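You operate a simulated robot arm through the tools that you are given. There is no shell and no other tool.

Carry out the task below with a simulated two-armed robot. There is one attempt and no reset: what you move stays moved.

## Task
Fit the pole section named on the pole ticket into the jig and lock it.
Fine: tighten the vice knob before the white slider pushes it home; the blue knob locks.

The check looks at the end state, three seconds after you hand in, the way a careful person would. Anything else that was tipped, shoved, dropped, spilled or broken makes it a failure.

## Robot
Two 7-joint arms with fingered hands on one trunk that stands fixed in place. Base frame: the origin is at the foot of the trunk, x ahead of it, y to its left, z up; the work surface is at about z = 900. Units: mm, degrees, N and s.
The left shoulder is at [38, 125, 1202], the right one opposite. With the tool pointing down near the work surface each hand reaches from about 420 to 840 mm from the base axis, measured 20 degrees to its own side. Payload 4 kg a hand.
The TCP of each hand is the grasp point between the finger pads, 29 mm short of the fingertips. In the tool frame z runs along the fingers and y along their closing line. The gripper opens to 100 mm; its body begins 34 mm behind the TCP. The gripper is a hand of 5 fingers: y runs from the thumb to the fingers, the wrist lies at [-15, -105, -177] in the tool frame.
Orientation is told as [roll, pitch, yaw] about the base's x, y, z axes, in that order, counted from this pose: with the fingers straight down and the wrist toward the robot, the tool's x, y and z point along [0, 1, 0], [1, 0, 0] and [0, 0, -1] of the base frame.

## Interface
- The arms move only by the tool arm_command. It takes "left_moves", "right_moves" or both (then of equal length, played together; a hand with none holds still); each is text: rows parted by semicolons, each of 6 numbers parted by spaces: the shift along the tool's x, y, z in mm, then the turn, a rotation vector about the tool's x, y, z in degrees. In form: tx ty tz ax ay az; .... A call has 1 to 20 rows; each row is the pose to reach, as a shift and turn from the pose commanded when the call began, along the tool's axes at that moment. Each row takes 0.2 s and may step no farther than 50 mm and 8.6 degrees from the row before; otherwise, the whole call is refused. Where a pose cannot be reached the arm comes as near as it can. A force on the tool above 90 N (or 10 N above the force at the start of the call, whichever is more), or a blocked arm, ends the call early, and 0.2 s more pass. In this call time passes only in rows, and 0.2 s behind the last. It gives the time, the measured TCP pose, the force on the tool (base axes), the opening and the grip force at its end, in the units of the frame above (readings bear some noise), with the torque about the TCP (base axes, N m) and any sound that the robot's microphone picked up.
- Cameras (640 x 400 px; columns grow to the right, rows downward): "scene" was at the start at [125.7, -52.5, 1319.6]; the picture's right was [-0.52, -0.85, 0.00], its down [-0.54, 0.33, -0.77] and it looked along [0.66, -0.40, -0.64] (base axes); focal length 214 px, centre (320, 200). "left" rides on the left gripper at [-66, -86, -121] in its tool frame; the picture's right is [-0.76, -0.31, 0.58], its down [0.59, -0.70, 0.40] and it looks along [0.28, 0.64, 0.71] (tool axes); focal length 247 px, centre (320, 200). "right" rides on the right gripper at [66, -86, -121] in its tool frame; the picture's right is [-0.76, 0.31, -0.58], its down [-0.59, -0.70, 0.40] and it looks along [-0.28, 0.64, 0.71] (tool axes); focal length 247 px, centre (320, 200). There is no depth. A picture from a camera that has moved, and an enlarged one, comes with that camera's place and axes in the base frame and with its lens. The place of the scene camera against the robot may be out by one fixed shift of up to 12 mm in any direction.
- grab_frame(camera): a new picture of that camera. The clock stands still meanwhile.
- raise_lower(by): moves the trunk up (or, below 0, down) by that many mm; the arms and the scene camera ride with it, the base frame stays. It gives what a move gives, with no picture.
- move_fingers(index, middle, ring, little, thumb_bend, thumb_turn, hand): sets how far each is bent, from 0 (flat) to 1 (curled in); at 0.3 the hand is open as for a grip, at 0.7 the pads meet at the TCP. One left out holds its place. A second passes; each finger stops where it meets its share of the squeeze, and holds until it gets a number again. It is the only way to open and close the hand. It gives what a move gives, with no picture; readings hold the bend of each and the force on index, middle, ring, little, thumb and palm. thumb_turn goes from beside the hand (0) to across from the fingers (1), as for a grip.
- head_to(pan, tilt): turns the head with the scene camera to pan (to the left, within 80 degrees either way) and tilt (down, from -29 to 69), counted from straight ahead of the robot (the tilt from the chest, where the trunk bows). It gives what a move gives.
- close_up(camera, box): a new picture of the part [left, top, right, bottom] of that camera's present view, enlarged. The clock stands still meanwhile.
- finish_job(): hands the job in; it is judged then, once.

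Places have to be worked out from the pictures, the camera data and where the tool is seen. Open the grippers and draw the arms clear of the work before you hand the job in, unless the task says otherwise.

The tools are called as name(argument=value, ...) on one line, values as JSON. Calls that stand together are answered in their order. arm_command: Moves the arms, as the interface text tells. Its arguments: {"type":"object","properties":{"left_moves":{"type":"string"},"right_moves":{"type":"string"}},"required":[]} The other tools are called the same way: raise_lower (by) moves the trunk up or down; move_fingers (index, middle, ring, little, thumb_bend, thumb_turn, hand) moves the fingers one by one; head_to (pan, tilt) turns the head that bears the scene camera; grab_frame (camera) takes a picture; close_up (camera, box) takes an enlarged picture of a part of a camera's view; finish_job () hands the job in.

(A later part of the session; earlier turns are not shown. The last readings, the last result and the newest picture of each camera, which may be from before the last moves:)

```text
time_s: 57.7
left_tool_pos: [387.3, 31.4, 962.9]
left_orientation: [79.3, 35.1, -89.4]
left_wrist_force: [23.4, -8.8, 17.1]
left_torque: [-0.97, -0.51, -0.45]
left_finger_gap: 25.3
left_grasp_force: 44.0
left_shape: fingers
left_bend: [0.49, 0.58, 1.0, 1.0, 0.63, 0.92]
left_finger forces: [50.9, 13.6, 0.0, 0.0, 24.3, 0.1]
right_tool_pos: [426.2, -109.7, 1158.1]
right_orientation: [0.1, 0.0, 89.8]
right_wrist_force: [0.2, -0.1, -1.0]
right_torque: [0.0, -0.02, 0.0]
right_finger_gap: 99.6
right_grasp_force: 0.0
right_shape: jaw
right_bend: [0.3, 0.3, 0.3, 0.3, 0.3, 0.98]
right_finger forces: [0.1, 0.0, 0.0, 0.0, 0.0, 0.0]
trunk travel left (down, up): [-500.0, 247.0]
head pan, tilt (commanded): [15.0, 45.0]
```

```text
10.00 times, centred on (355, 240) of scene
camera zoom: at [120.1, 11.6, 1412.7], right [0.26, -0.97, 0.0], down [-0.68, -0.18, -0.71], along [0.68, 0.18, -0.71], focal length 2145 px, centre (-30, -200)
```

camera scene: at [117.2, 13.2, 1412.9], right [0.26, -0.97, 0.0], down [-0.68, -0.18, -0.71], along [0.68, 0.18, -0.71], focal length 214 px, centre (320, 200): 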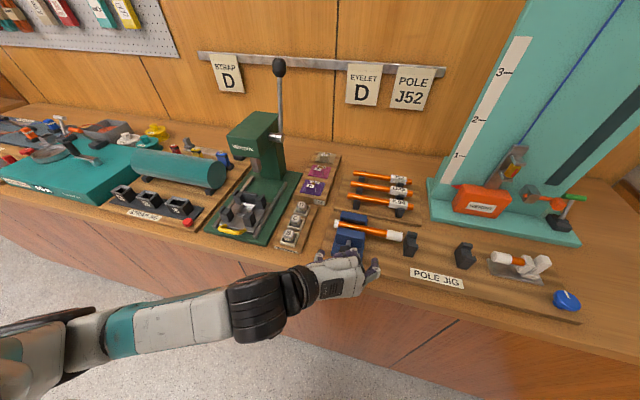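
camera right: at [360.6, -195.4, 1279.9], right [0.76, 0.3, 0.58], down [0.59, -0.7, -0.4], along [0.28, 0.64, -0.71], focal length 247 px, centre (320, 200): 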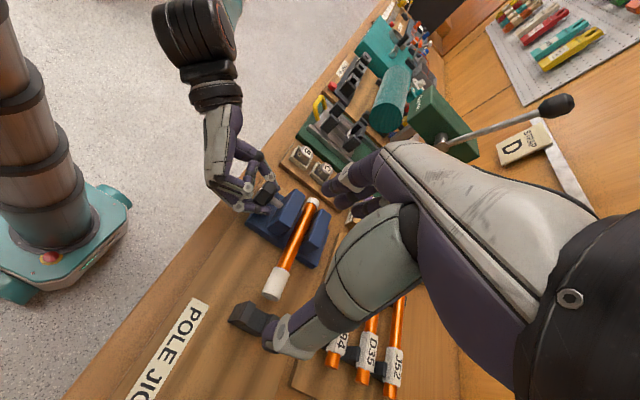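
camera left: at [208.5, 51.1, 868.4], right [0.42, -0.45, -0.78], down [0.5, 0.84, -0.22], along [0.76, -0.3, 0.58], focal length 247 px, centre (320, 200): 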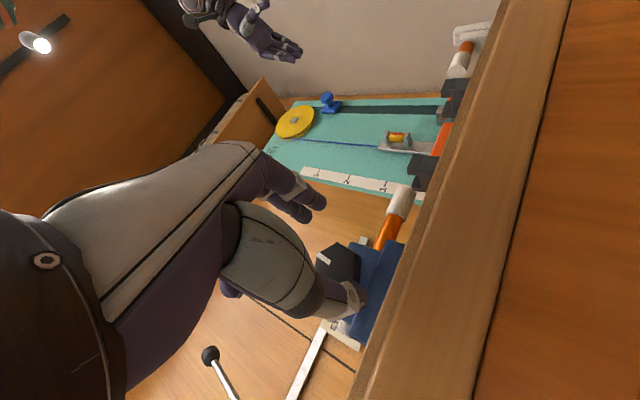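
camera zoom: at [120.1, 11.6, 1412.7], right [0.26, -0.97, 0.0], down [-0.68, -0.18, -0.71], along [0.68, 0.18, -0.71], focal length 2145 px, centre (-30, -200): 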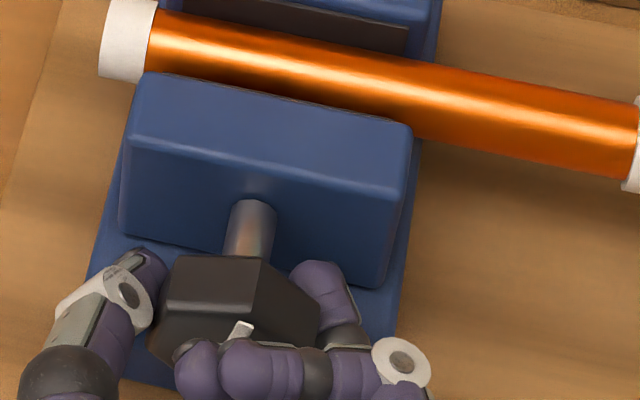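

Torque builds to about −1 N·m as finger wind-up before the knob slides along, and the knob is near +20° now. I'll push on to +45°, then unwind the hand 16° before opening, so the knob keeps its angle.

arm_command(left_moves="0 0 0 0.98 0 4.9; 0 0 0 1.96 0 9.8")

arm_command(left_moves="0 0 0 -1.56 0 -7.8; 0 0 0 -3.1 0 -15.7")

move_fingers(hand="left", index=0.42, middle=0.42, thumb_bend=0.46)

close_up(camera="scene", box=[330, 220, 380, 260])

close_up(camera="right", box=[285, 185, 335, 230])

close_up(camera="right", box=[240, 165, 300, 225])

```text
time_s: 58.3
left_tool_pos: [386.7, 31.1, 962.7]
left_orientation: [79.5, 44.9, -89.3]
left_wrist_force: [22.6, -17.8, 22.7]
left_torque: [-1.29, -0.72, -0.52]
left_finger_gap: 25.1
left_grasp_force: 51.4
left_shape: fingers
left_bend: [0.49, 0.59, 1.0, 1.0, 0.66, 0.9]
left_finger forces: [69.2, 11.1, 0.0, 0.0, 23.3, 0.1]
right_tool_pos: [424.6, -109.3, 1158.3]
right_orientation: [0.1, 0.0, 90.0]
right_wrist_force: [0.0, -0.2, 0.4]
right_torque: [0.01, -0.01, -0.04]
right_finger_gap: 99.8
right_grasp_force: 0.1
right_shape: jaw
right_bend: [0.3, 0.3, 0.3, 0.3, 0.3, 0.98]
right_finger forces: [0.0, 0.1, 0.0, 0.0, 0.1, 0.0]
trunk travel left (down, up): [-500.0, 247.0]
head pan, tilt (commanded): [15.0, 45.0]
```

```text
time_s: 58.9
left_tool_pos: [386.1, 34.1, 961.4]
left_orientation: [78.9, 29.2, -89.1]
left_wrist_force: [16.7, -6.6, 19.3]
left_torque: [-0.35, -0.67, 0.12]
left_finger_gap: 21.7
left_grasp_force: 47.0
left_shape: fingers
left_bend: [0.49, 0.57, 1.0, 1.0, 0.63, 0.94]
left_finger forces: [65.4, 9.7, 0.0, 0.1, 20.1, 0.0]
right_tool_pos: [424.5, -109.6, 1158.2]
right_orientation: [0.1, 0.0, 89.9]
right_wrist_force: [-0.6, -0.2, -0.2]
right_torque: [0.01, 0.02, -0.03]
right_finger_gap: 99.6
right_grasp_force: 0.0
right_shape: jaw
right_bend: [0.3, 0.3, 0.3, 0.3, 0.3, 0.98]
right_finger forces: [0.1, 0.0, 0.0, 0.0, 0.1, 0.0]
trunk travel left (down, up): [-500.0, 247.0]
head pan, tilt (commanded): [15.0, 45.0]
```

```text
time_s: 59.9
left_tool_pos: [385.5, 34.4, 960.6]
left_orientation: [78.8, 29.2, -89.3]
left_wrist_force: [9.5, 0.6, 16.3]
left_torque: [-0.34, -0.59, 0.31]
left_finger_gap: 49.3
left_grasp_force: 16.7
left_shape: fingers
left_bend: [0.5, 0.42, 1.0, 1.0, 0.46, 0.97]
left_finger forces: [33.4, 0.1, 0.0, 0.0, 0.0, 0.0]
right_tool_pos: [424.3, -107.1, 1158.8]
right_orientation: [0.1, 0.0, 89.8]
right_wrist_force: [0.3, 0.2, -1.0]
right_torque: [0.01, 0.05, -0.05]
right_finger_gap: 99.8
right_grasp_force: 0.0
right_shape: jaw
right_bend: [0.3, 0.3, 0.3, 0.3, 0.3, 0.98]
right_finger forces: [0.0, 0.0, 0.1, 0.0, 0.0, 0.0]
trunk travel left (down, up): [-500.0, 247.0]
head pan, tilt (commanded): [15.0, 45.0]
```

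```text
10.00 times, centred on (355, 240) of scene
camera zoom: at [117.1, 13.4, 1412.8], right [0.26, -0.97, 0.0], down [-0.68, -0.18, -0.71], along [0.68, 0.18, -0.71], focal length 2145 px, centre (-30, -200)
```

zoom: 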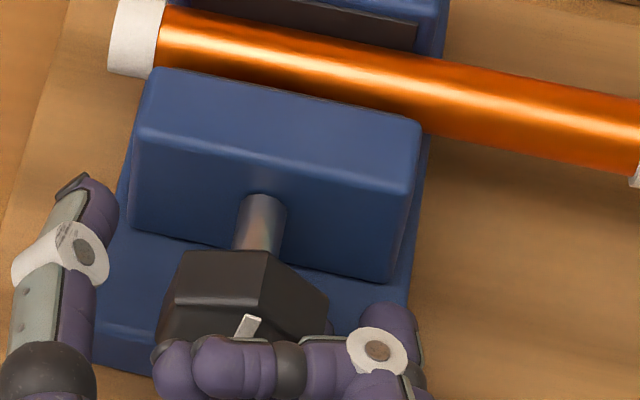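

```text
8.89 times, centred on (310, 208) of right
camera zoom: at [359.7, -192.9, 1280.6], right [0.76, 0.31, 0.58], down [0.59, -0.7, -0.4], along [0.28, 0.64, -0.71], focal length 2195 px, centre (409, 133)
```

zoom: 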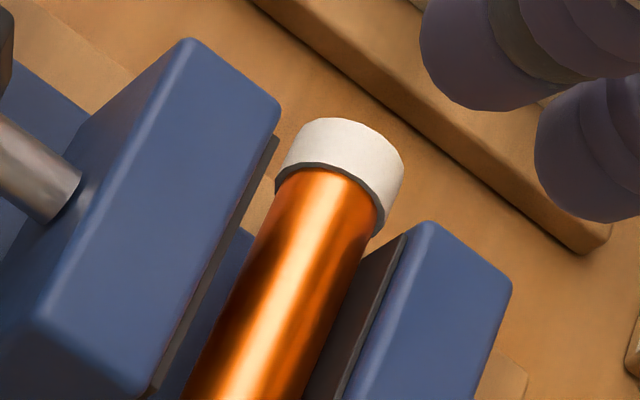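

```text
6.67 times, centred on (270, 195) of right
camera zoom: at [359.7, -192.9, 1280.6], right [0.76, 0.31, 0.58], down [0.59, -0.7, -0.4], along [0.28, 0.64, -0.71], focal length 1646 px, centre (653, 233)
```

zoom: 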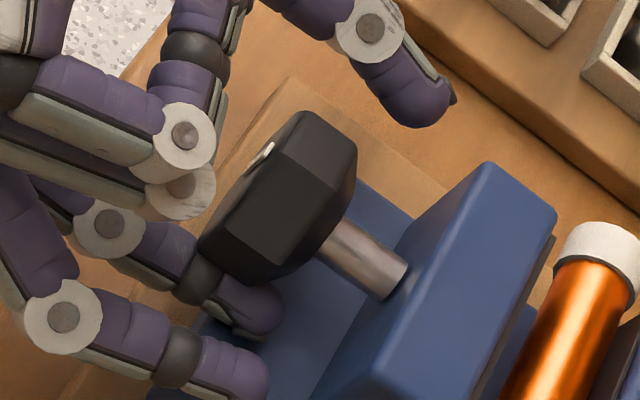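

The index is wedged between knob and vice base: there is only a finger's thickness under the knob, which explains the rising torque. I'll withdraw along −x, then use a level hand gripping only with the fingertips on the knob's front part, ahead of the base edge.

arm_command(left_moves="-1 0 -5 0 0 0; -2.9 0 -15 0 0 0; -5.8 0 -29.5 0 0 0; -8.7 0 -44.1 0 0 0")

close_up(camera="scene", box=[330, 220, 380, 260])

close_up(camera="right", box=[230, 165, 310, 235])

```text
time_s: 60.9
left_tool_pos: [339.0, 31.9, 959.0]
left_orientation: [78.6, 29.3, -89.5]
left_wrist_force: [0.4, 0.5, -0.3]
left_torque: [-0.05, 0.01, 0.0]
left_finger_gap: 64.7
left_grasp_force: 0.1
left_shape: fingers
left_bend: [0.42, 0.42, 1.0, 1.0, 0.46, 0.98]
left_finger forces: [0.0, 0.0, 0.0, 0.0, 0.0, 0.0]
right_tool_pos: [423.7, -108.6, 1159.9]
right_orientation: [0.0, 0.0, 89.9]
right_wrist_force: [-0.2, 0.0, 0.3]
right_torque: [-0.01, 0.01, -0.02]
right_finger_gap: 99.7
right_grasp_force: 0.1
right_shape: jaw
right_bend: [0.3, 0.3, 0.3, 0.3, 0.3, 0.98]
right_finger forces: [0.0, 0.0, 0.0, 0.1, 0.0, 0.0]
trunk travel left (down, up): [-500.0, 247.0]
head pan, tilt (commanded): [15.0, 45.0]
```

```text
10.00 times, centred on (355, 240) of scene
camera zoom: at [118.1, 13.2, 1412.8], right [0.26, -0.97, 0.0], down [-0.68, -0.18, -0.71], along [0.68, 0.18, -0.71], focal length 2145 px, centre (-30, -200)
```

zoom: 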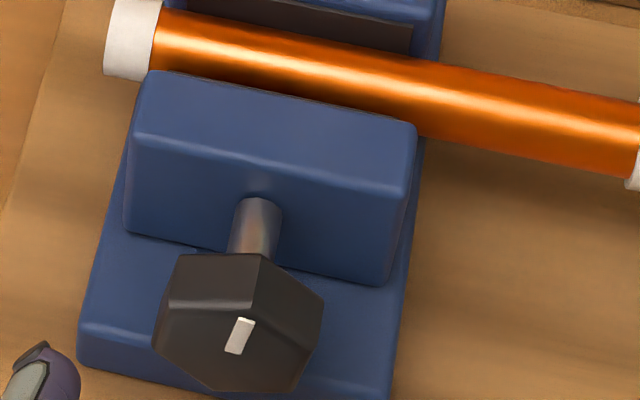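

```text
5.71 times, centred on (270, 200) of right
camera zoom: at [359.2, -194.1, 1280.6], right [0.76, 0.3, 0.58], down [0.59, -0.71, -0.4], along [0.29, 0.64, -0.71], focal length 1411 px, centre (606, 200)
```

zoom: 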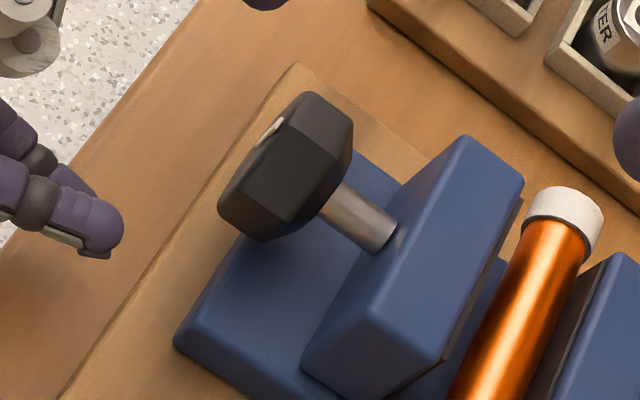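

With a clear view, the mark is at 20° and only about a finger's thickness lies under the knob. I'll switch to a 45° downward hand gripping with just the fingertips (tips ~8 mm past the axis), which keeps clear of the base over a ±35° roll; first the pre-grip pose.

arm_command(left_moves="7.8 -2.9 -1.6 -1.27 0 -6.3; 15.5 -5.8 -3.1 -2.53 0 -12.6; 23.3 -8.7 -4.7 -3.8 0 -18.9")

arm_command(left_moves="6.3 0 2.8 0 -8.4 0; 12.5 0 5.6 0 -16.8 0; 18.8 0 8.5 0 -25.2 0; 25.1 0.1 11.3 0 -33.6 0")

close_up(camera="left", box=[230, 140, 430, 340])

close_up(camera="right", box=[200, 130, 310, 235])

```text
time_s: 61.7
left_tool_pos: [339.4, 27.0, 985.0]
left_orientation: [78.8, 9.7, -89.5]
left_wrist_force: [-0.2, 0.3, 0.3]
left_torque: [0.0, 0.01, 0.0]
left_finger_gap: 64.6
left_grasp_force: 0.0
left_shape: fingers
left_bend: [0.42, 0.42, 1.0, 1.0, 0.46, 0.98]
left_finger forces: [0.0, 0.1, 0.0, 0.0, 0.1, 0.1]
right_tool_pos: [423.9, -107.7, 1159.4]
right_orientation: [0.0, 0.0, 89.8]
right_wrist_force: [-0.3, -0.5, 0.0]
right_torque: [-0.02, -0.01, 0.02]
right_finger_gap: 100.0
right_grasp_force: 0.0
right_shape: jaw
right_bend: [0.3, 0.3, 0.3, 0.3, 0.3, 0.98]
right_finger forces: [0.0, 0.0, 0.0, 0.1, 0.0, 0.0]
trunk travel left (down, up): [-500.0, 247.0]
head pan, tilt (commanded): [15.0, 45.0]
```

```text
time_s: 62.7
left_tool_pos: [355.7, 25.7, 1006.5]
left_orientation: [44.9, 10.0, -89.5]
left_wrist_force: [-0.9, -0.1, -0.3]
left_torque: [-0.01, 0.02, -0.02]
left_finger_gap: 64.6
left_grasp_force: 0.1
left_shape: fingers
left_bend: [0.42, 0.42, 1.0, 1.0, 0.46, 0.98]
left_finger forces: [0.1, 0.0, 0.0, 0.0, 0.0, 0.0]
right_tool_pos: [423.9, -108.4, 1158.1]
right_orientation: [-0.1, 0.0, 90.0]
right_wrist_force: [-0.2, 0.4, 0.3]
right_torque: [0.0, 0.04, 0.0]
right_finger_gap: 99.9
right_grasp_force: 0.1
right_shape: jaw
right_bend: [0.3, 0.3, 0.3, 0.3, 0.3, 0.98]
right_finger forces: [0.1, 0.0, 0.1, 0.1, 0.0, 0.1]
trunk travel left (down, up): [-500.0, 247.0]
head pan, tilt (commanded): [15.0, 45.0]
```

```text
2.00 times, centred on (330, 240) of left
camera zoom: at [224.5, 101.6, 1060.7], right [-0.13, 0.46, -0.88], down [0.69, 0.68, 0.25], along [0.71, -0.57, -0.41], focal length 494 px, centre (300, 120)
```

zoom: 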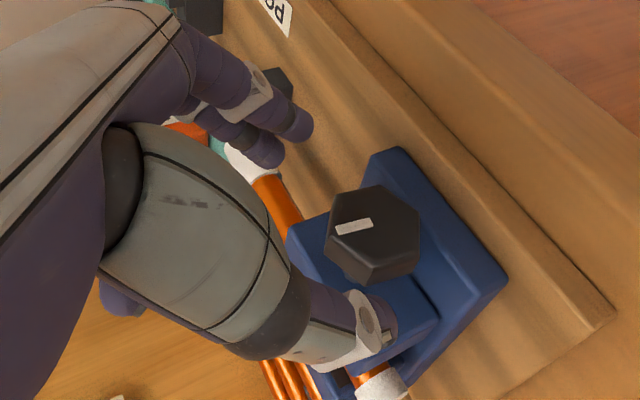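

```text
3.81 times, centred on (255, 182) of right
camera zoom: at [360.1, -194.2, 1280.3], right [0.76, 0.3, 0.58], down [0.59, -0.7, -0.4], along [0.28, 0.64, -0.71], focal length 941 px, centre (568, 267)
```

zoom: 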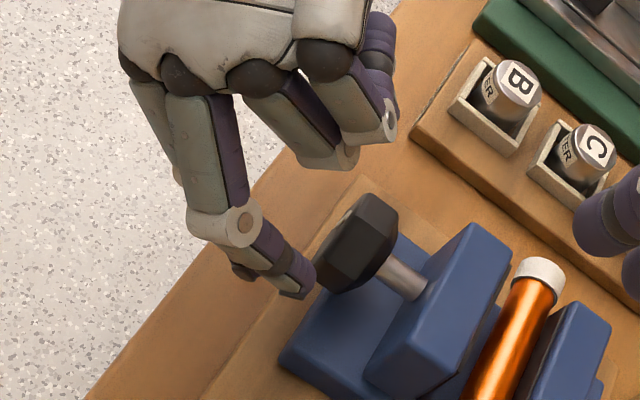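

The knob centre again computes within 2 mm of my axis estimate. I'll move in 39 mm along the fingers to the fingertip grip and close in two stages.

arm_command(left_moves="-0.6 0.3 10 0 0 0; -1.2 0.6 20 0 0 0; -1.8 0.9 30 0 0 0; -2.4 1.2 39.3 0 0 0")

move_fingers(hand="left", index=0.6, middle=0.6, thumb_bend=0.68)

close_up(camera="right", box=[230, 155, 310, 225])

close_up(camera="left", box=[230, 140, 430, 340])

```text
time_s: 63.7
left_tool_pos: [384.5, 29.4, 978.5]
left_orientation: [45.2, 10.0, -89.4]
left_wrist_force: [-0.4, -0.2, 0.2]
left_torque: [0.02, 0.0, 0.01]
left_finger_gap: 64.4
left_grasp_force: 0.1
left_shape: fingers
left_bend: [0.42, 0.42, 1.0, 1.0, 0.46, 0.98]
left_finger forces: [0.0, 0.0, 0.0, 0.0, 0.0, 0.0]
right_tool_pos: [423.7, -109.2, 1158.1]
right_orientation: [0.0, -0.1, 89.8]
right_wrist_force: [0.3, -0.7, -0.9]
right_torque: [-0.03, -0.04, 0.02]
right_finger_gap: 99.7
right_grasp_force: 0.0
right_shape: jaw
right_bend: [0.3, 0.3, 0.3, 0.3, 0.3, 0.98]
right_finger forces: [0.0, 0.1, 0.0, 0.0, 0.0, 0.0]
trunk travel left (down, up): [-500.0, 247.0]
head pan, tilt (commanded): [15.0, 45.0]
```

```text
time_s: 64.7
left_tool_pos: [383.2, 28.8, 979.1]
left_orientation: [45.2, 9.9, -89.3]
left_wrist_force: [0.1, -1.1, 0.0]
left_torque: [0.01, 0.01, 0.04]
left_finger_gap: 34.8
left_grasp_force: 6.3
left_shape: fingers
left_bend: [0.54, 0.58, 1.0, 1.0, 0.62, 0.97]
left_finger forces: [5.5, 1.2, 0.0, 0.0, 6.2, 0.1]
right_tool_pos: [424.4, -107.1, 1158.4]
right_orientation: [-0.1, 0.0, 89.8]
right_wrist_force: [-0.5, -0.1, 0.2]
right_torque: [-0.02, -0.02, -0.02]
right_finger_gap: 99.7
right_grasp_force: 0.1
right_shape: jaw
right_bend: [0.3, 0.3, 0.3, 0.3, 0.3, 0.98]
right_finger forces: [0.0, 0.0, 0.1, 0.0, 0.0, 0.0]
trunk travel left (down, up): [-500.0, 247.0]
head pan, tilt (commanded): [15.0, 45.0]
```

```text
5.71 times, centred on (270, 190) of right
camera zoom: at [359.6, -194.0, 1280.5], right [0.76, 0.3, 0.58], down [0.59, -0.7, -0.4], along [0.28, 0.64, -0.71], focal length 1411 px, centre (606, 257)
```

zoom: 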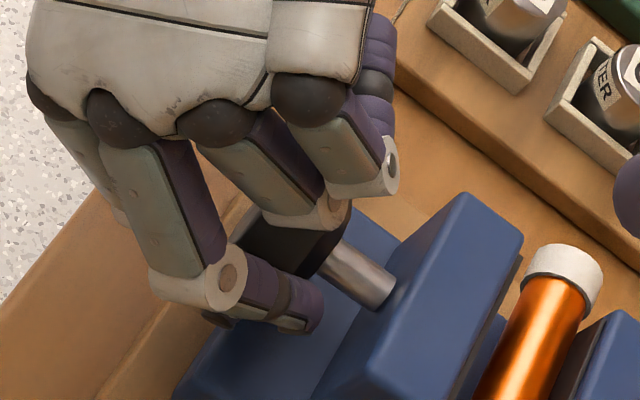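

```text
2.00 times, centred on (330, 240) of left
camera zoom: at [251.3, 106.0, 1032.4], right [-0.13, 0.46, -0.88], down [0.69, 0.68, 0.26], along [0.71, -0.57, -0.41], focal length 494 px, centre (300, 120)
```

zoom: 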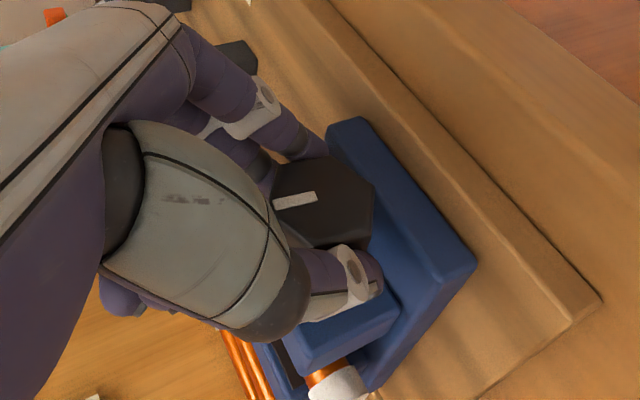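

A clean fingertip grip, with the mark visible to the hand camera. I'll firm it up and turn clockwise by 16° around the true axis, then check.

move_fingers(hand="left", index=0.7, middle=0.72, thumb_bend=0.8)

arm_command(left_moves="-0.1 1.9 0.1 5.66 0 5.66; -0.4 3.8 0.4 11.3 0 11.3")

close_up(camera="left", box=[230, 140, 430, 340])

close_up(camera="right", box=[230, 155, 310, 225])

```text
time_s: 65.7
left_tool_pos: [382.0, 29.0, 979.2]
left_orientation: [45.2, 9.9, -89.6]
left_wrist_force: [3.6, -1.4, 3.0]
left_torque: [-0.03, -0.08, -0.08]
left_finger_gap: 33.6
left_grasp_force: 18.0
left_shape: fingers
left_bend: [0.55, 0.62, 1.0, 1.0, 0.63, 0.96]
left_finger forces: [9.7, 8.0, 0.0, 0.1, 17.6, 0.0]
right_tool_pos: [423.7, -108.3, 1159.3]
right_orientation: [0.0, -0.1, 89.9]
right_wrist_force: [0.5, -0.7, -0.2]
right_torque: [0.01, 0.03, -0.03]
right_finger_gap: 99.8
right_grasp_force: 0.1
right_shape: jaw
right_bend: [0.3, 0.3, 0.3, 0.3, 0.3, 0.98]
right_finger forces: [0.1, 0.0, 0.0, 0.0, 0.0, 0.1]
trunk travel left (down, up): [-500.0, 247.0]
head pan, tilt (commanded): [15.0, 45.0]
```

```text
time_s: 66.3
left_tool_pos: [382.5, 25.6, 977.7]
left_orientation: [45.3, 25.9, -89.3]
left_wrist_force: [9.5, -0.8, 4.8]
left_torque: [-0.06, -0.23, -0.07]
left_finger_gap: 30.8
left_grasp_force: 17.9
left_shape: fingers
left_bend: [0.56, 0.62, 1.0, 1.0, 0.64, 0.97]
left_finger forces: [7.1, 11.9, 0.0, 0.1, 16.6, 0.1]
right_tool_pos: [424.7, -108.8, 1158.7]
right_orientation: [0.1, 0.0, 89.8]
right_wrist_force: [-1.0, -0.3, -0.2]
right_torque: [-0.02, 0.03, 0.06]
right_finger_gap: 99.6
right_grasp_force: 0.2
right_shape: jaw
right_bend: [0.3, 0.3, 0.3, 0.3, 0.3, 0.98]
right_finger forces: [0.0, 0.0, 0.1, 0.0, 0.0, 0.1]
trunk travel left (down, up): [-500.0, 247.0]
head pan, tilt (commanded): [15.0, 45.0]
```

```text
2.00 times, centred on (330, 240) of left
camera zoom: at [252.5, 84.4, 1050.4], right [-0.13, 0.69, -0.71], down [0.69, 0.58, 0.43], along [0.71, -0.44, -0.55], focal length 494 px, centre (300, 120)
```

zoom: 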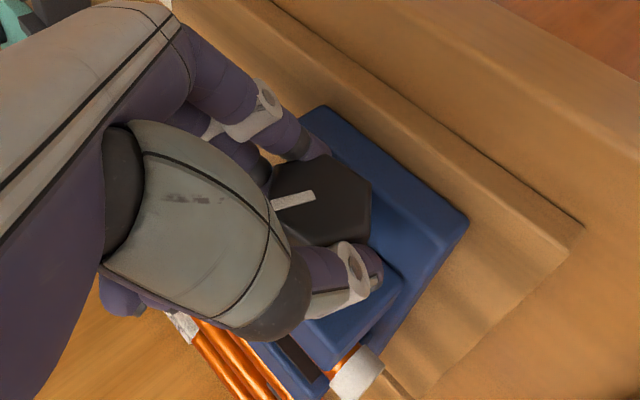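

```text
5.71 times, centred on (270, 190) of right
camera zoom: at [360.6, -194.6, 1280.2], right [0.76, 0.3, 0.58], down [0.59, -0.7, -0.4], along [0.28, 0.64, -0.71], focal length 1411 px, centre (606, 257)
```

zoom: 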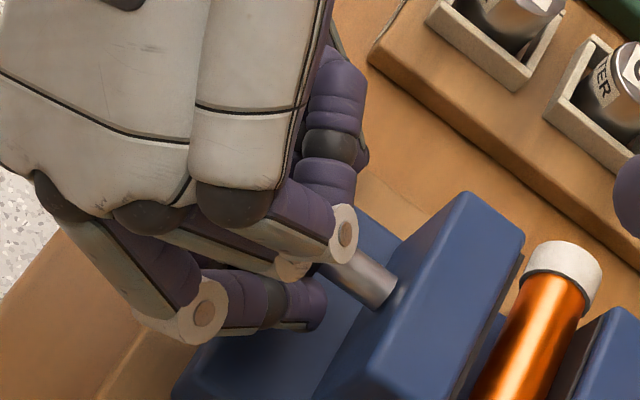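

Torque is nearly zero and the mark stays fixed relative to the hand, so the knob now turns with it. I'll continue another 16°.

arm_command(left_moves="-0.1 1.9 0.1 5.66 0 5.66; -0.4 3.8 0.4 11.3 0 11.3")

close_up(camera="left", box=[230, 140, 430, 340])

close_up(camera="right", box=[285, 185, 335, 230])

```text
time_s: 66.9
left_tool_pos: [384.8, 20.8, 975.4]
left_orientation: [45.4, 41.8, -89.2]
left_wrist_force: [15.5, -2.6, 8.5]
left_torque: [-0.05, -0.38, -0.13]
left_finger_gap: 30.6
left_grasp_force: 19.4
left_shape: fingers
left_bend: [0.57, 0.61, 1.0, 1.0, 0.64, 0.97]
left_finger forces: [6.1, 15.1, 0.1, 0.1, 17.6, 0.0]
right_tool_pos: [424.7, -108.3, 1157.6]
right_orientation: [0.1, 0.0, 89.9]
right_wrist_force: [0.2, -0.1, 1.0]
right_torque: [-0.03, 0.0, 0.0]
right_finger_gap: 99.9
right_grasp_force: 0.1
right_shape: jaw
right_bend: [0.3, 0.3, 0.3, 0.3, 0.3, 0.98]
right_finger forces: [0.1, 0.0, 0.0, 0.0, 0.1, 0.0]
trunk travel left (down, up): [-500.0, 247.0]
head pan, tilt (commanded): [15.0, 45.0]
```

```text
2.00 times, centred on (330, 240) of left
camera zoom: at [253.1, 58.5, 1061.5], right [-0.13, 0.86, -0.5], down [0.69, 0.44, 0.57], along [0.71, -0.27, -0.65], focal length 494 px, centre (300, 120)
```

zoom: 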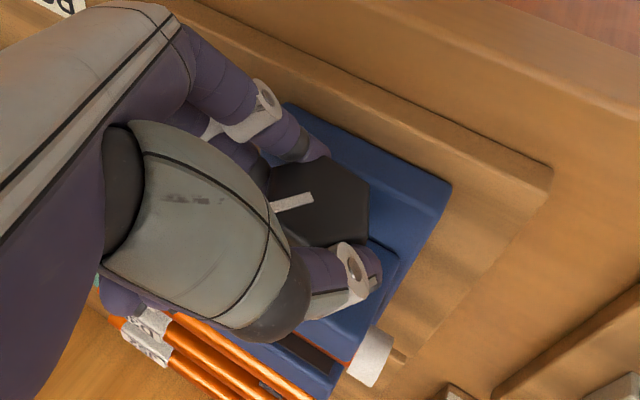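

```text
8.89 times, centred on (310, 208) of right
camera zoom: at [361.1, -194.8, 1280.0], right [0.76, 0.3, 0.58], down [0.59, -0.7, -0.4], along [0.28, 0.64, -0.71], focal length 2195 px, centre (409, 133)
```

zoom: 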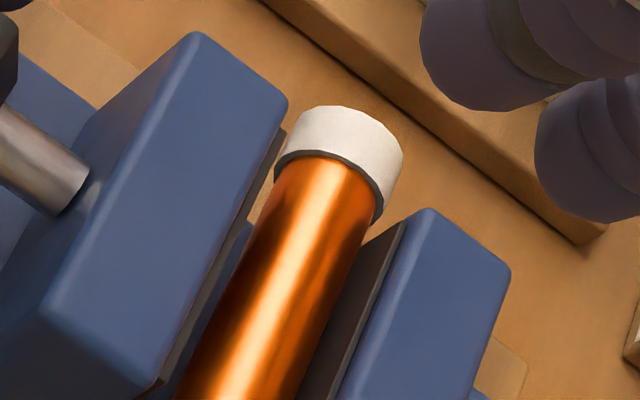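

The knob has now turned about 32° in this stroke with almost no torque and the jaw has visibly moved towards the pole. I'll ease the fingers slightly, slide off along the finger direction, and rotate back 60° for the next stroke.

move_fingers(hand="left", index=0.51, middle=0.54, thumb_bend=0.5)

arm_command(left_moves="0 0 -10 0 0 0; 0 0 -22 0 0 0; 0 0 -35 0 0 0")

close_up(camera="left", box=[230, 140, 430, 340])

```text
time_s: 67.9
left_tool_pos: [383.2, 23.0, 974.4]
left_orientation: [45.2, 41.9, -89.4]
left_wrist_force: [-2.2, 0.1, -0.8]
left_torque: [0.0, 0.1, 0.0]
left_finger_gap: 48.8
left_grasp_force: 1.3
left_shape: fingers
left_bend: [0.51, 0.54, 1.0, 1.0, 0.5, 0.98]
left_finger forces: [2.2, 0.2, 0.1, 0.1, 0.0, 0.0]
right_tool_pos: [423.2, -107.8, 1159.6]
right_orientation: [0.0, 0.0, 89.8]
right_wrist_force: [0.2, 0.1, -0.1]
right_torque: [-0.05, 0.0, 0.0]
right_finger_gap: 99.6
right_grasp_force: 0.0
right_shape: jaw
right_bend: [0.3, 0.3, 0.3, 0.3, 0.3, 0.98]
right_finger forces: [0.0, 0.1, 0.0, 0.1, 0.0, 0.1]
trunk travel left (down, up): [-500.0, 247.0]
head pan, tilt (commanded): [15.0, 45.0]
```

```text
time_s: 68.7
left_tool_pos: [356.0, 3.9, 993.8]
left_orientation: [45.3, 42.0, -89.3]
left_wrist_force: [-0.4, 1.3, 0.4]
left_torque: [0.02, 0.04, 0.01]
left_finger_gap: 48.8
left_grasp_force: 0.1
left_shape: fingers
left_bend: [0.51, 0.54, 1.0, 1.0, 0.5, 0.98]
left_finger forces: [0.0, 0.0, 0.0, 0.0, 0.0, 0.0]
right_tool_pos: [424.0, -108.4, 1158.9]
right_orientation: [0.0, -0.1, 89.9]
right_wrist_force: [-0.1, -0.2, 0.1]
right_torque: [0.02, 0.03, -0.02]
right_finger_gap: 99.9
right_grasp_force: 0.1
right_shape: jaw
right_bend: [0.3, 0.3, 0.3, 0.3, 0.3, 0.98]
right_finger forces: [0.0, 0.1, 0.0, 0.0, 0.0, 0.0]
trunk travel left (down, up): [-500.0, 247.0]
head pan, tilt (commanded): [15.0, 45.0]
```

```text
2.00 times, centred on (330, 240) of left
camera zoom: at [226.1, 41.3, 1080.5], right [-0.13, 0.86, -0.5], down [0.69, 0.44, 0.57], along [0.71, -0.27, -0.65], focal length 494 px, centre (300, 120)
```

zoom: 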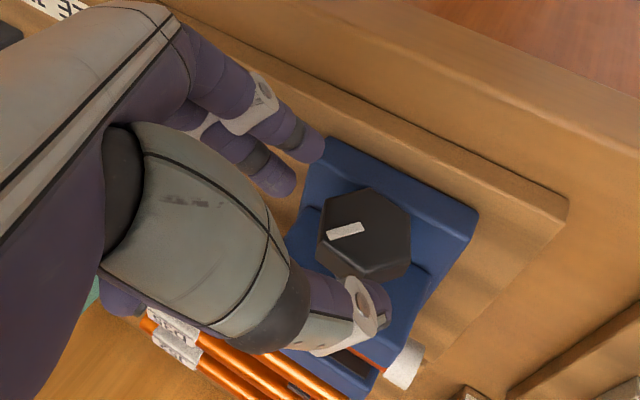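

The knob stayed put when released. I'll swing the hand back 60° about the knob axis at this stand-off, then look.

arm_command(left_moves="-0.3 -5.9 0.3 -6.06 0 -6.06; -1.2 -11.6 1.2 -12.1 0 -12.1; -2.8 -17.2 2.8 -18.15 0 -18.15; -4.9 -22.3 4.9 -24.2 0 -24.2; -7.5 -27 7.5 -30.3 0 -30.3; -10.5 -31 10.5 -36.35 0 -36.35; -14 -34.3 14 -42.4 0 -42.4")

move_fingers(hand="left", index=0.42, middle=0.42, thumb_bend=0.48)

close_up(camera="left", box=[230, 140, 430, 340])

close_up(camera="right", box=[230, 155, 310, 225])

```text
time_s: 70.3
left_tool_pos: [356.5, 44.3, 1001.1]
left_orientation: [45.1, -18.2, -89.5]
left_wrist_force: [0.3, 0.4, -0.2]
left_torque: [0.0, 0.0, 0.0]
left_finger_gap: 48.7
left_grasp_force: 0.1
left_shape: fingers
left_bend: [0.51, 0.54, 1.0, 1.0, 0.5, 0.98]
left_finger forces: [0.0, 0.0, 0.0, 0.0, 0.0, 0.0]
right_tool_pos: [424.0, -109.2, 1158.3]
right_orientation: [0.0, 0.0, 89.9]
right_wrist_force: [-0.6, -0.7, 0.1]
right_torque: [-0.01, 0.02, 0.03]
right_finger_gap: 99.7
right_grasp_force: 0.0
right_shape: jaw
right_bend: [0.3, 0.3, 0.3, 0.3, 0.3, 0.98]
right_finger forces: [0.0, 0.0, 0.0, 0.0, 0.0, 0.0]
trunk travel left (down, up): [-500.0, 247.0]
head pan, tilt (commanded): [15.0, 45.0]
```

```text
time_s: 71.3
left_tool_pos: [357.6, 43.5, 1001.4]
left_orientation: [45.2, -18.1, -89.6]
left_wrist_force: [-0.2, 0.0, 0.2]
left_torque: [0.0, 0.01, -0.02]
left_finger_gap: 62.1
left_grasp_force: 0.1
left_shape: fingers
left_bend: [0.42, 0.42, 1.0, 1.0, 0.48, 0.98]
left_finger forces: [0.1, 0.0, 0.1, 0.0, 0.0, 0.1]
right_tool_pos: [424.5, -108.4, 1159.5]
right_orientation: [-0.1, 0.0, 90.0]
right_wrist_force: [-0.2, -0.1, 0.7]
right_torque: [-0.03, 0.01, 0.0]
right_finger_gap: 100.0
right_grasp_force: 0.0
right_shape: jaw
right_bend: [0.3, 0.3, 0.3, 0.3, 0.3, 0.98]
right_finger forces: [0.0, 0.0, 0.0, 0.0, 0.0, 0.1]
trunk travel left (down, up): [-500.0, 247.0]
head pan, tilt (commanded): [15.0, 45.0]
```

```text
2.00 times, centred on (330, 240) of left
camera zoom: at [225.7, 136.6, 1012.0], right [-0.12, 0.0, -0.99], down [0.69, 0.72, -0.09], along [0.71, -0.7, -0.09], focal length 494 px, centre (300, 120)
```

zoom: 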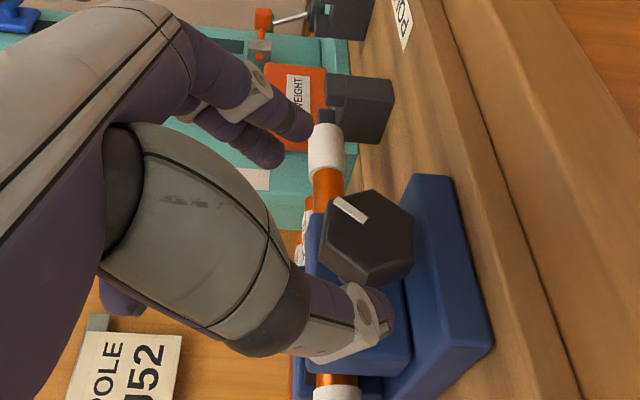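

```text
5.71 times, centred on (270, 190) of right
camera zoom: at [359.5, -194.0, 1280.5], right [0.76, 0.3, 0.58], down [0.59, -0.7, -0.4], along [0.28, 0.64, -0.71], focal length 1411 px, centre (606, 257)
```

zoom: 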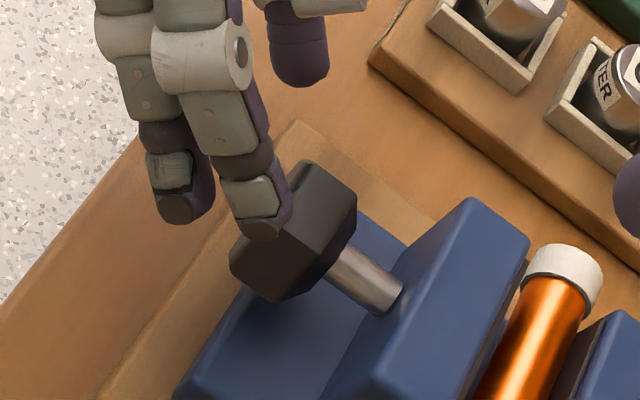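

Alignment looks the same as for the previous good grip. I'll move in 35 mm, close in two stages and make the next stroke.

arm_command(left_moves="-0.2 -0.1 10 0 0 0; -0.5 -0.3 22 0 0 0; -0.8 -0.5 35 0 0 0")

move_fingers(hand="left", index=0.6, middle=0.6, thumb_bend=0.68)

move_fingers(hand="left", index=0.7, middle=0.72, thumb_bend=0.8)

close_up(camera="left", box=[230, 140, 430, 340])

```text
time_s: 72.1
left_tool_pos: [380.6, 36.2, 976.6]
left_orientation: [45.1, -18.1, -89.5]
left_wrist_force: [0.2, 0.1, 0.6]
left_torque: [-0.04, -0.02, 0.02]
left_finger_gap: 61.9
left_grasp_force: 0.1
left_shape: fingers
left_bend: [0.42, 0.42, 1.0, 1.0, 0.48, 0.98]
left_finger forces: [0.0, 0.1, 0.0, 0.0, 0.1, 0.1]
right_tool_pos: [423.3, -109.0, 1159.3]
right_orientation: [0.0, 0.0, 89.8]
right_wrist_force: [-0.6, 0.3, -0.1]
right_torque: [-0.05, -0.02, 0.01]
right_finger_gap: 99.7
right_grasp_force: 0.1
right_shape: jaw
right_bend: [0.3, 0.3, 0.3, 0.3, 0.3, 0.98]
right_finger forces: [0.0, 0.0, 0.1, 0.0, 0.1, 0.0]
trunk travel left (down, up): [-500.0, 247.0]
head pan, tilt (commanded): [15.0, 45.0]
```

```text
time_s: 73.1
left_tool_pos: [381.4, 35.7, 976.6]
left_orientation: [45.2, -18.1, -89.6]
left_wrist_force: [1.9, 0.1, 0.9]
left_torque: [0.01, -0.03, 0.03]
left_finger_gap: 34.2
left_grasp_force: 7.0
left_shape: fingers
left_bend: [0.55, 0.58, 1.0, 1.0, 0.62, 0.97]
left_finger forces: [5.1, 2.8, 0.0, 0.0, 6.3, 0.0]
right_tool_pos: [423.0, -108.5, 1158.7]
right_orientation: [0.1, 0.0, 89.8]
right_wrist_force: [0.1, 0.6, 0.3]
right_torque: [0.01, 0.03, 0.01]
right_finger_gap: 99.7
right_grasp_force: 0.1
right_shape: jaw
right_bend: [0.3, 0.3, 0.3, 0.3, 0.3, 0.98]
right_finger forces: [0.0, 0.1, 0.0, 0.0, 0.1, 0.1]
trunk travel left (down, up): [-500.0, 247.0]
head pan, tilt (commanded): [15.0, 45.0]
```

```text
time_s: 74.1
left_tool_pos: [381.3, 37.4, 976.4]
left_orientation: [45.2, -18.1, -89.5]
left_wrist_force: [3.5, 1.2, 3.9]
left_torque: [-0.01, -0.12, -0.03]
left_finger_gap: 32.8
left_grasp_force: 16.8
left_shape: fingers
left_bend: [0.55, 0.6, 1.0, 1.0, 0.64, 0.97]
left_finger forces: [9.6, 6.9, 0.0, 0.0, 17.3, 0.0]
right_tool_pos: [424.0, -108.5, 1158.2]
right_orientation: [-0.1, 0.0, 90.0]
right_wrist_force: [-0.1, -0.2, 0.5]
right_torque: [0.0, 0.0, -0.03]
right_finger_gap: 100.0
right_grasp_force: 0.1
right_shape: jaw
right_bend: [0.3, 0.3, 0.3, 0.3, 0.3, 0.98]
right_finger forces: [0.0, 0.1, 0.1, 0.0, 0.0, 0.0]
trunk travel left (down, up): [-500.0, 247.0]
head pan, tilt (commanded): [15.0, 45.0]
```

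```text
2.00 times, centred on (330, 240) of left
camera zoom: at [250.3, 130.0, 987.8], right [-0.12, 0.0, -0.99], down [0.69, 0.72, -0.09], along [0.71, -0.7, -0.09], focal length 494 px, centre (300, 120)
```

zoom: 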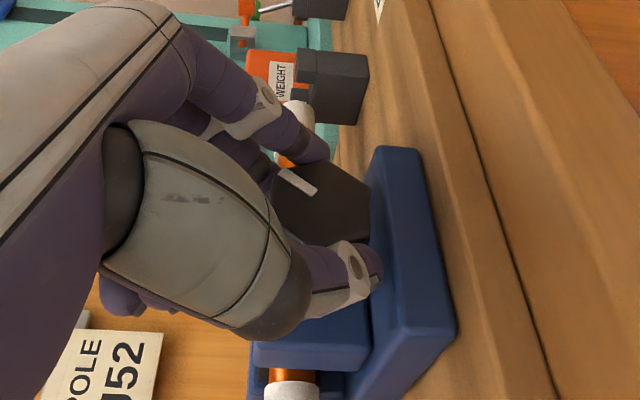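

Same good grip. I'll stroke 34° first and check torque, then the rest.

arm_command(left_moves="-0.1 2.1 0.1 6.06 0 6.06; -0.4 4.1 0.4 12.1 0 12.1; -1 6.1 1 18.15 0 18.15; -1.7 7.9 1.7 24.2 0 24.2")

close_up(camera="left", box=[230, 140, 430, 340])

close_up(camera="right", box=[285, 185, 335, 230])

```text
time_s: 75.1
left_tool_pos: [383.7, 27.7, 977.8]
left_orientation: [45.3, 16.1, -89.4]
left_wrist_force: [11.0, -2.2, 6.7]
left_torque: [-0.09, -0.24, -0.05]
left_finger_gap: 32.4
left_grasp_force: 18.0
left_shape: fingers
left_bend: [0.55, 0.61, 1.0, 1.0, 0.64, 0.97]
left_finger forces: [9.3, 10.5, 0.0, 0.0, 16.5, 0.1]
right_tool_pos: [424.3, -107.3, 1159.1]
right_orientation: [0.0, 0.0, 89.8]
right_wrist_force: [-0.2, 0.4, 0.3]
right_torque: [0.04, -0.02, -0.02]
right_finger_gap: 100.1
right_grasp_force: 0.2
right_shape: jaw
right_bend: [0.3, 0.3, 0.3, 0.3, 0.3, 0.98]
right_finger forces: [0.0, 0.0, 0.0, 0.0, 0.0, 0.1]
trunk travel left (down, up): [-500.0, 247.0]
head pan, tilt (commanded): [15.0, 45.0]
```

```text
2.00 times, centred on (330, 240) of left
camera zoom: at [252.0, 98.7, 1039.4], right [-0.13, 0.56, -0.82], down [0.69, 0.64, 0.33], along [0.71, -0.53, -0.47], focal length 494 px, centre (300, 120)
```

zoom: 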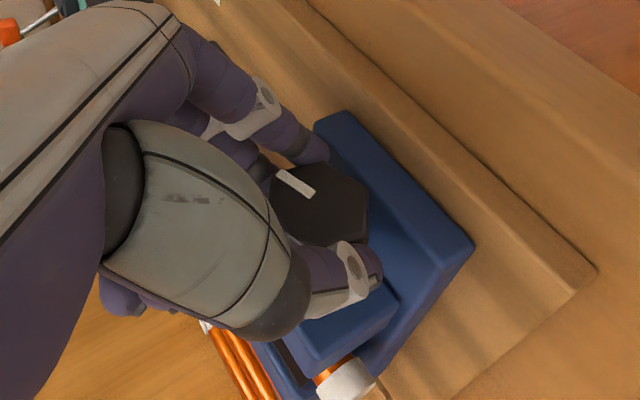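

```text
8.89 times, centred on (310, 208) of right
camera zoom: at [360.5, -194.5, 1280.2], right [0.76, 0.3, 0.58], down [0.59, -0.7, -0.4], along [0.28, 0.64, -0.71], focal length 2195 px, centre (409, 133)
```

zoom: 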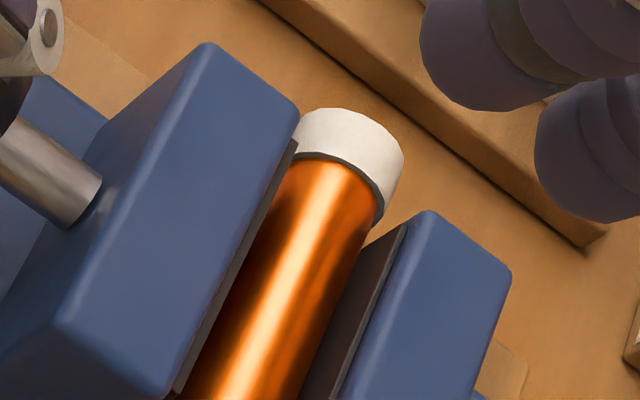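

The jaw is clearly closing on the pole. I'll continue the stroke by another 26°.

arm_command(left_moves="-0.1 2.1 0.1 6.06 0 6.06; -0.4 4.1 0.4 12.1 0 12.1; -1 6.1 1 18.15 0 18.15")

close_up(camera="left", box=[230, 140, 430, 340])

close_up(camera="right", box=[285, 185, 335, 230])

```text
time_s: 75.9
left_tool_pos: [383.1, 21.4, 975.2]
left_orientation: [45.4, 41.7, -89.3]
left_wrist_force: [15.2, -6.8, 13.3]
left_torque: [-0.47, -0.2, -0.28]
left_finger_gap: 32.0
left_grasp_force: 28.6
left_shape: fingers
left_bend: [0.55, 0.61, 1.0, 1.0, 0.64, 0.97]
left_finger forces: [26.1, 14.6, 0.0, 0.0, 16.6, 0.0]
right_tool_pos: [425.4, -108.9, 1158.3]
right_orientation: [0.2, -0.2, 89.9]
right_wrist_force: [-0.7, -0.1, 0.8]
right_torque: [0.02, -0.04, -0.01]
right_finger_gap: 99.8
right_grasp_force: 0.0
right_shape: jaw
right_bend: [0.3, 0.3, 0.3, 0.3, 0.3, 0.98]
right_finger forces: [0.0, 0.0, 0.0, 0.0, 0.1, 0.0]
trunk travel left (down, up): [-500.0, 247.0]
head pan, tilt (commanded): [15.0, 45.0]
```

```text
2.00 times, centred on (330, 240) of left
camera zoom: at [252.3, 59.0, 1061.4], right [-0.13, 0.86, -0.5], down [0.69, 0.44, 0.57], along [0.71, -0.27, -0.65], focal length 494 px, centre (300, 120)
```

zoom: 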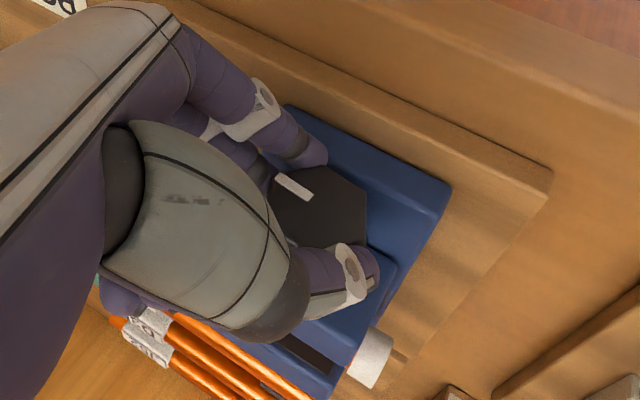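

```text
8.89 times, centred on (310, 208) of right
camera zoom: at [361.1, -194.7, 1280.0], right [0.76, 0.3, 0.58], down [0.59, -0.7, -0.4], along [0.28, 0.64, -0.71], focal length 2195 px, centre (409, 133)
```

zoom: 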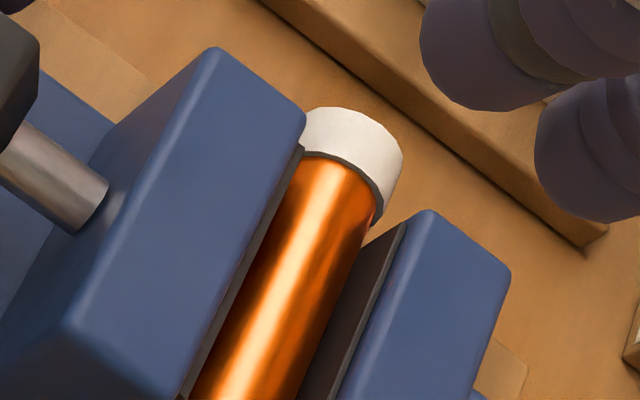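

The jaw now touches or nearly touches the pole and torque begins to rise (−0.47 N·m). I'll push a further 10° to feel whether it clamps.

arm_command(left_moves="-0.05 1.2 0.05 3.54 0 3.54; -0.15 2.4 0.15 7.07 0 7.07")

close_up(camera="left", box=[230, 140, 430, 340])

close_up(camera="right", box=[285, 185, 335, 230])

```text
time_s: 76.5
left_tool_pos: [382.8, 17.4, 971.9]
left_orientation: [45.5, 51.5, -89.3]
left_wrist_force: [15.4, -19.0, 20.2]
left_torque: [-0.86, -0.19, -0.57]
left_finger_gap: 31.5
left_grasp_force: 49.4
left_shape: fingers
left_bend: [0.57, 0.62, 1.0, 1.0, 0.63, 0.97]
left_finger forces: [65.1, 18.7, 0.0, 0.1, 15.5, 0.1]
right_tool_pos: [422.9, -108.8, 1158.5]
right_orientation: [0.1, -0.1, 90.0]
right_wrist_force: [0.5, -1.1, 0.5]
right_torque: [0.02, -0.03, 0.01]
right_finger_gap: 99.8
right_grasp_force: 0.0
right_shape: jaw
right_bend: [0.3, 0.3, 0.3, 0.3, 0.3, 0.98]
right_finger forces: [0.1, 0.0, 0.0, 0.0, 0.0, 0.0]
trunk travel left (down, up): [-500.0, 247.0]
head pan, tilt (commanded): [15.0, 45.0]
```

```text
2.00 times, centred on (330, 240) of left
camera zoom: at [251.2, 40.5, 1064.7], right [-0.13, 0.93, -0.35], down [0.69, 0.34, 0.64], along [0.71, -0.16, -0.69], focal length 494 px, centre (300, 120)
```

zoom: 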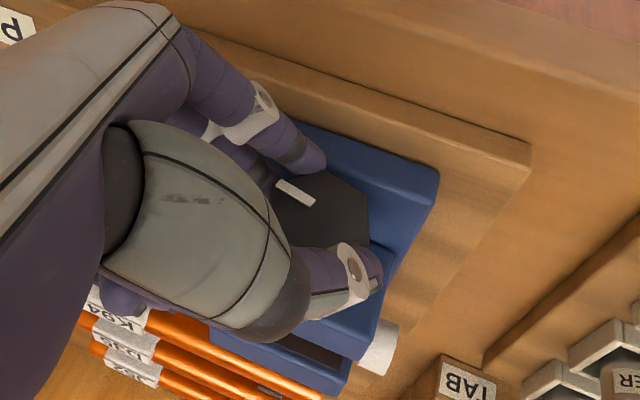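

```text
8.89 times, centred on (310, 208) of right
camera zoom: at [360.0, -195.8, 1279.9], right [0.76, 0.3, 0.58], down [0.59, -0.7, -0.4], along [0.28, 0.64, -0.71], focal length 2195 px, centre (409, 133)
```

zoom: 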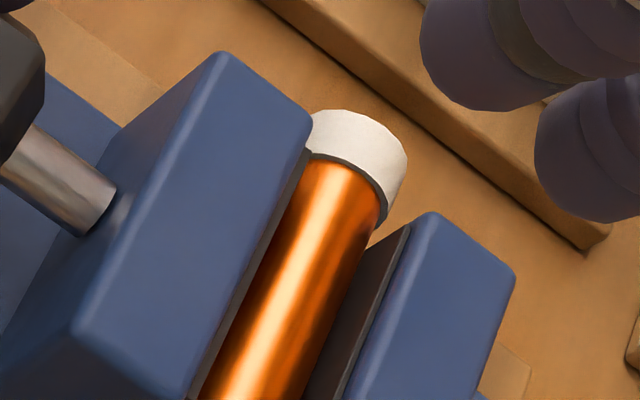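

The index is loading up at this roll (near the base again), and the jaw has only moved slightly. I'll unwind 10°, ease the fingers, slide off and return for another stroke from about −15°.

arm_command(left_moves="-0.05 -1.2 0.05 -3.54 0 -3.54; -0.15 -2.4 0.15 -7.07 0 -7.07")

move_fingers(hand="left", index=0.51, middle=0.54, thumb_bend=0.5)

arm_command(left_moves="0 0 -10 0 0 0; 0 0 -22 0 0 0; 0 0 -35 0 0 0")

close_up(camera="left", box=[230, 140, 430, 340])

close_up(camera="right", box=[285, 185, 335, 230])

```text
time_s: 77.1
left_tool_pos: [382.5, 22.1, 974.2]
left_orientation: [45.3, 41.9, -89.2]
left_wrist_force: [12.3, -9.4, 17.4]
left_torque: [-0.02, -0.58, 0.01]
left_finger_gap: 31.5
left_grasp_force: 25.1
left_shape: fingers
left_bend: [0.56, 0.61, 1.0, 1.0, 0.64, 0.98]
left_finger forces: [17.3, 13.7, 0.0, 0.0, 18.9, 0.0]
right_tool_pos: [425.7, -109.8, 1158.7]
right_orientation: [-0.1, 0.0, 89.9]
right_wrist_force: [-0.3, 1.1, -0.1]
right_torque: [0.01, 0.0, 0.03]
right_finger_gap: 99.8
right_grasp_force: 0.2
right_shape: jaw
right_bend: [0.3, 0.3, 0.3, 0.3, 0.3, 0.98]
right_finger forces: [0.0, 0.0, 0.0, 0.0, 0.0, 0.0]
trunk travel left (down, up): [-500.0, 247.0]
head pan, tilt (commanded): [15.0, 45.0]
```

```text
time_s: 78.1
left_tool_pos: [381.8, 22.7, 973.0]
left_orientation: [45.3, 41.8, -89.3]
left_wrist_force: [-1.0, 0.4, -1.0]
left_torque: [0.02, 0.07, 0.02]
left_finger_gap: 48.6
left_grasp_force: 0.8
left_shape: fingers
left_bend: [0.51, 0.53, 1.0, 1.0, 0.5, 0.98]
left_finger forces: [0.8, 0.7, 0.0, 0.0, 0.1, 0.0]
right_tool_pos: [424.3, -107.5, 1159.2]
right_orientation: [0.0, 0.0, 89.8]
right_wrist_force: [0.2, -0.1, 0.2]
right_torque: [0.01, -0.02, 0.0]
right_finger_gap: 99.9
right_grasp_force: 0.1
right_shape: jaw
right_bend: [0.3, 0.3, 0.3, 0.3, 0.3, 0.98]
right_finger forces: [0.0, 0.0, 0.1, 0.1, 0.0, 0.0]
trunk travel left (down, up): [-500.0, 247.0]
head pan, tilt (commanded): [15.0, 45.0]
```

```text
time_s: 78.9
left_tool_pos: [356.9, 4.1, 992.0]
left_orientation: [45.3, 41.8, -89.4]
left_wrist_force: [0.2, 0.2, -0.6]
left_torque: [-0.02, -0.02, -0.01]
left_finger_gap: 48.7
left_grasp_force: 0.0
left_shape: fingers
left_bend: [0.51, 0.54, 1.0, 1.0, 0.5, 0.98]
left_finger forces: [0.0, 0.1, 0.0, 0.0, 0.0, 0.0]
right_tool_pos: [424.8, -108.7, 1158.5]
right_orientation: [0.1, 0.0, 89.8]
right_wrist_force: [-0.3, -0.9, -0.1]
right_torque: [0.01, -0.01, 0.0]
right_finger_gap: 99.8
right_grasp_force: 0.0
right_shape: jaw
right_bend: [0.3, 0.3, 0.3, 0.3, 0.3, 0.98]
right_finger forces: [0.1, 0.0, 0.1, 0.1, 0.0, 0.0]
trunk travel left (down, up): [-500.0, 247.0]
head pan, tilt (commanded): [15.0, 45.0]
```

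```text
2.00 times, centred on (330, 240) of left
camera zoom: at [225.2, 42.2, 1078.4], right [-0.13, 0.86, -0.5], down [0.69, 0.44, 0.57], along [0.71, -0.27, -0.65], focal length 494 px, centre (300, 120)
```

zoom: 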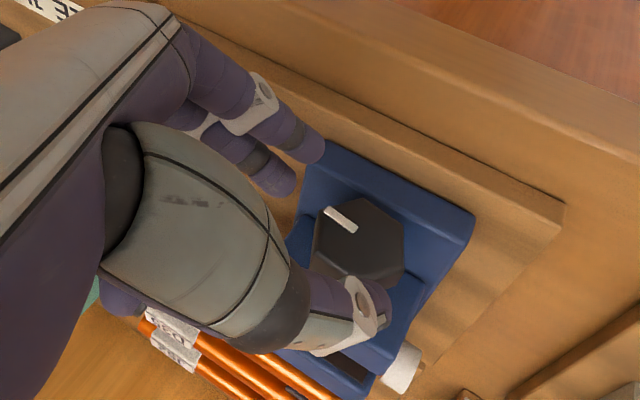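

```text
8.89 times, centred on (310, 208) of right
camera zoom: at [359.3, -194.4, 1280.6], right [0.76, 0.3, 0.58], down [0.59, -0.7, -0.4], along [0.28, 0.64, -0.71], focal length 2195 px, centre (409, 133)
```

zoom: 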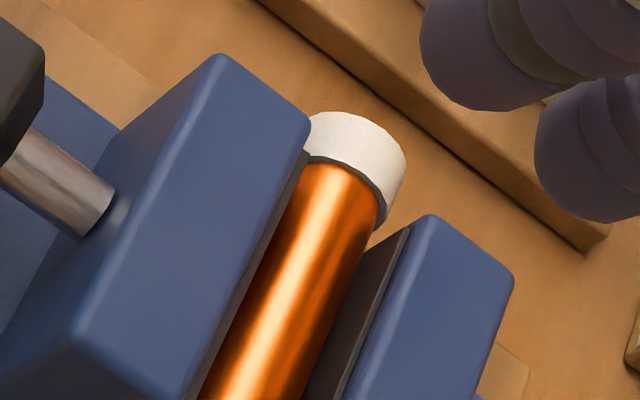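

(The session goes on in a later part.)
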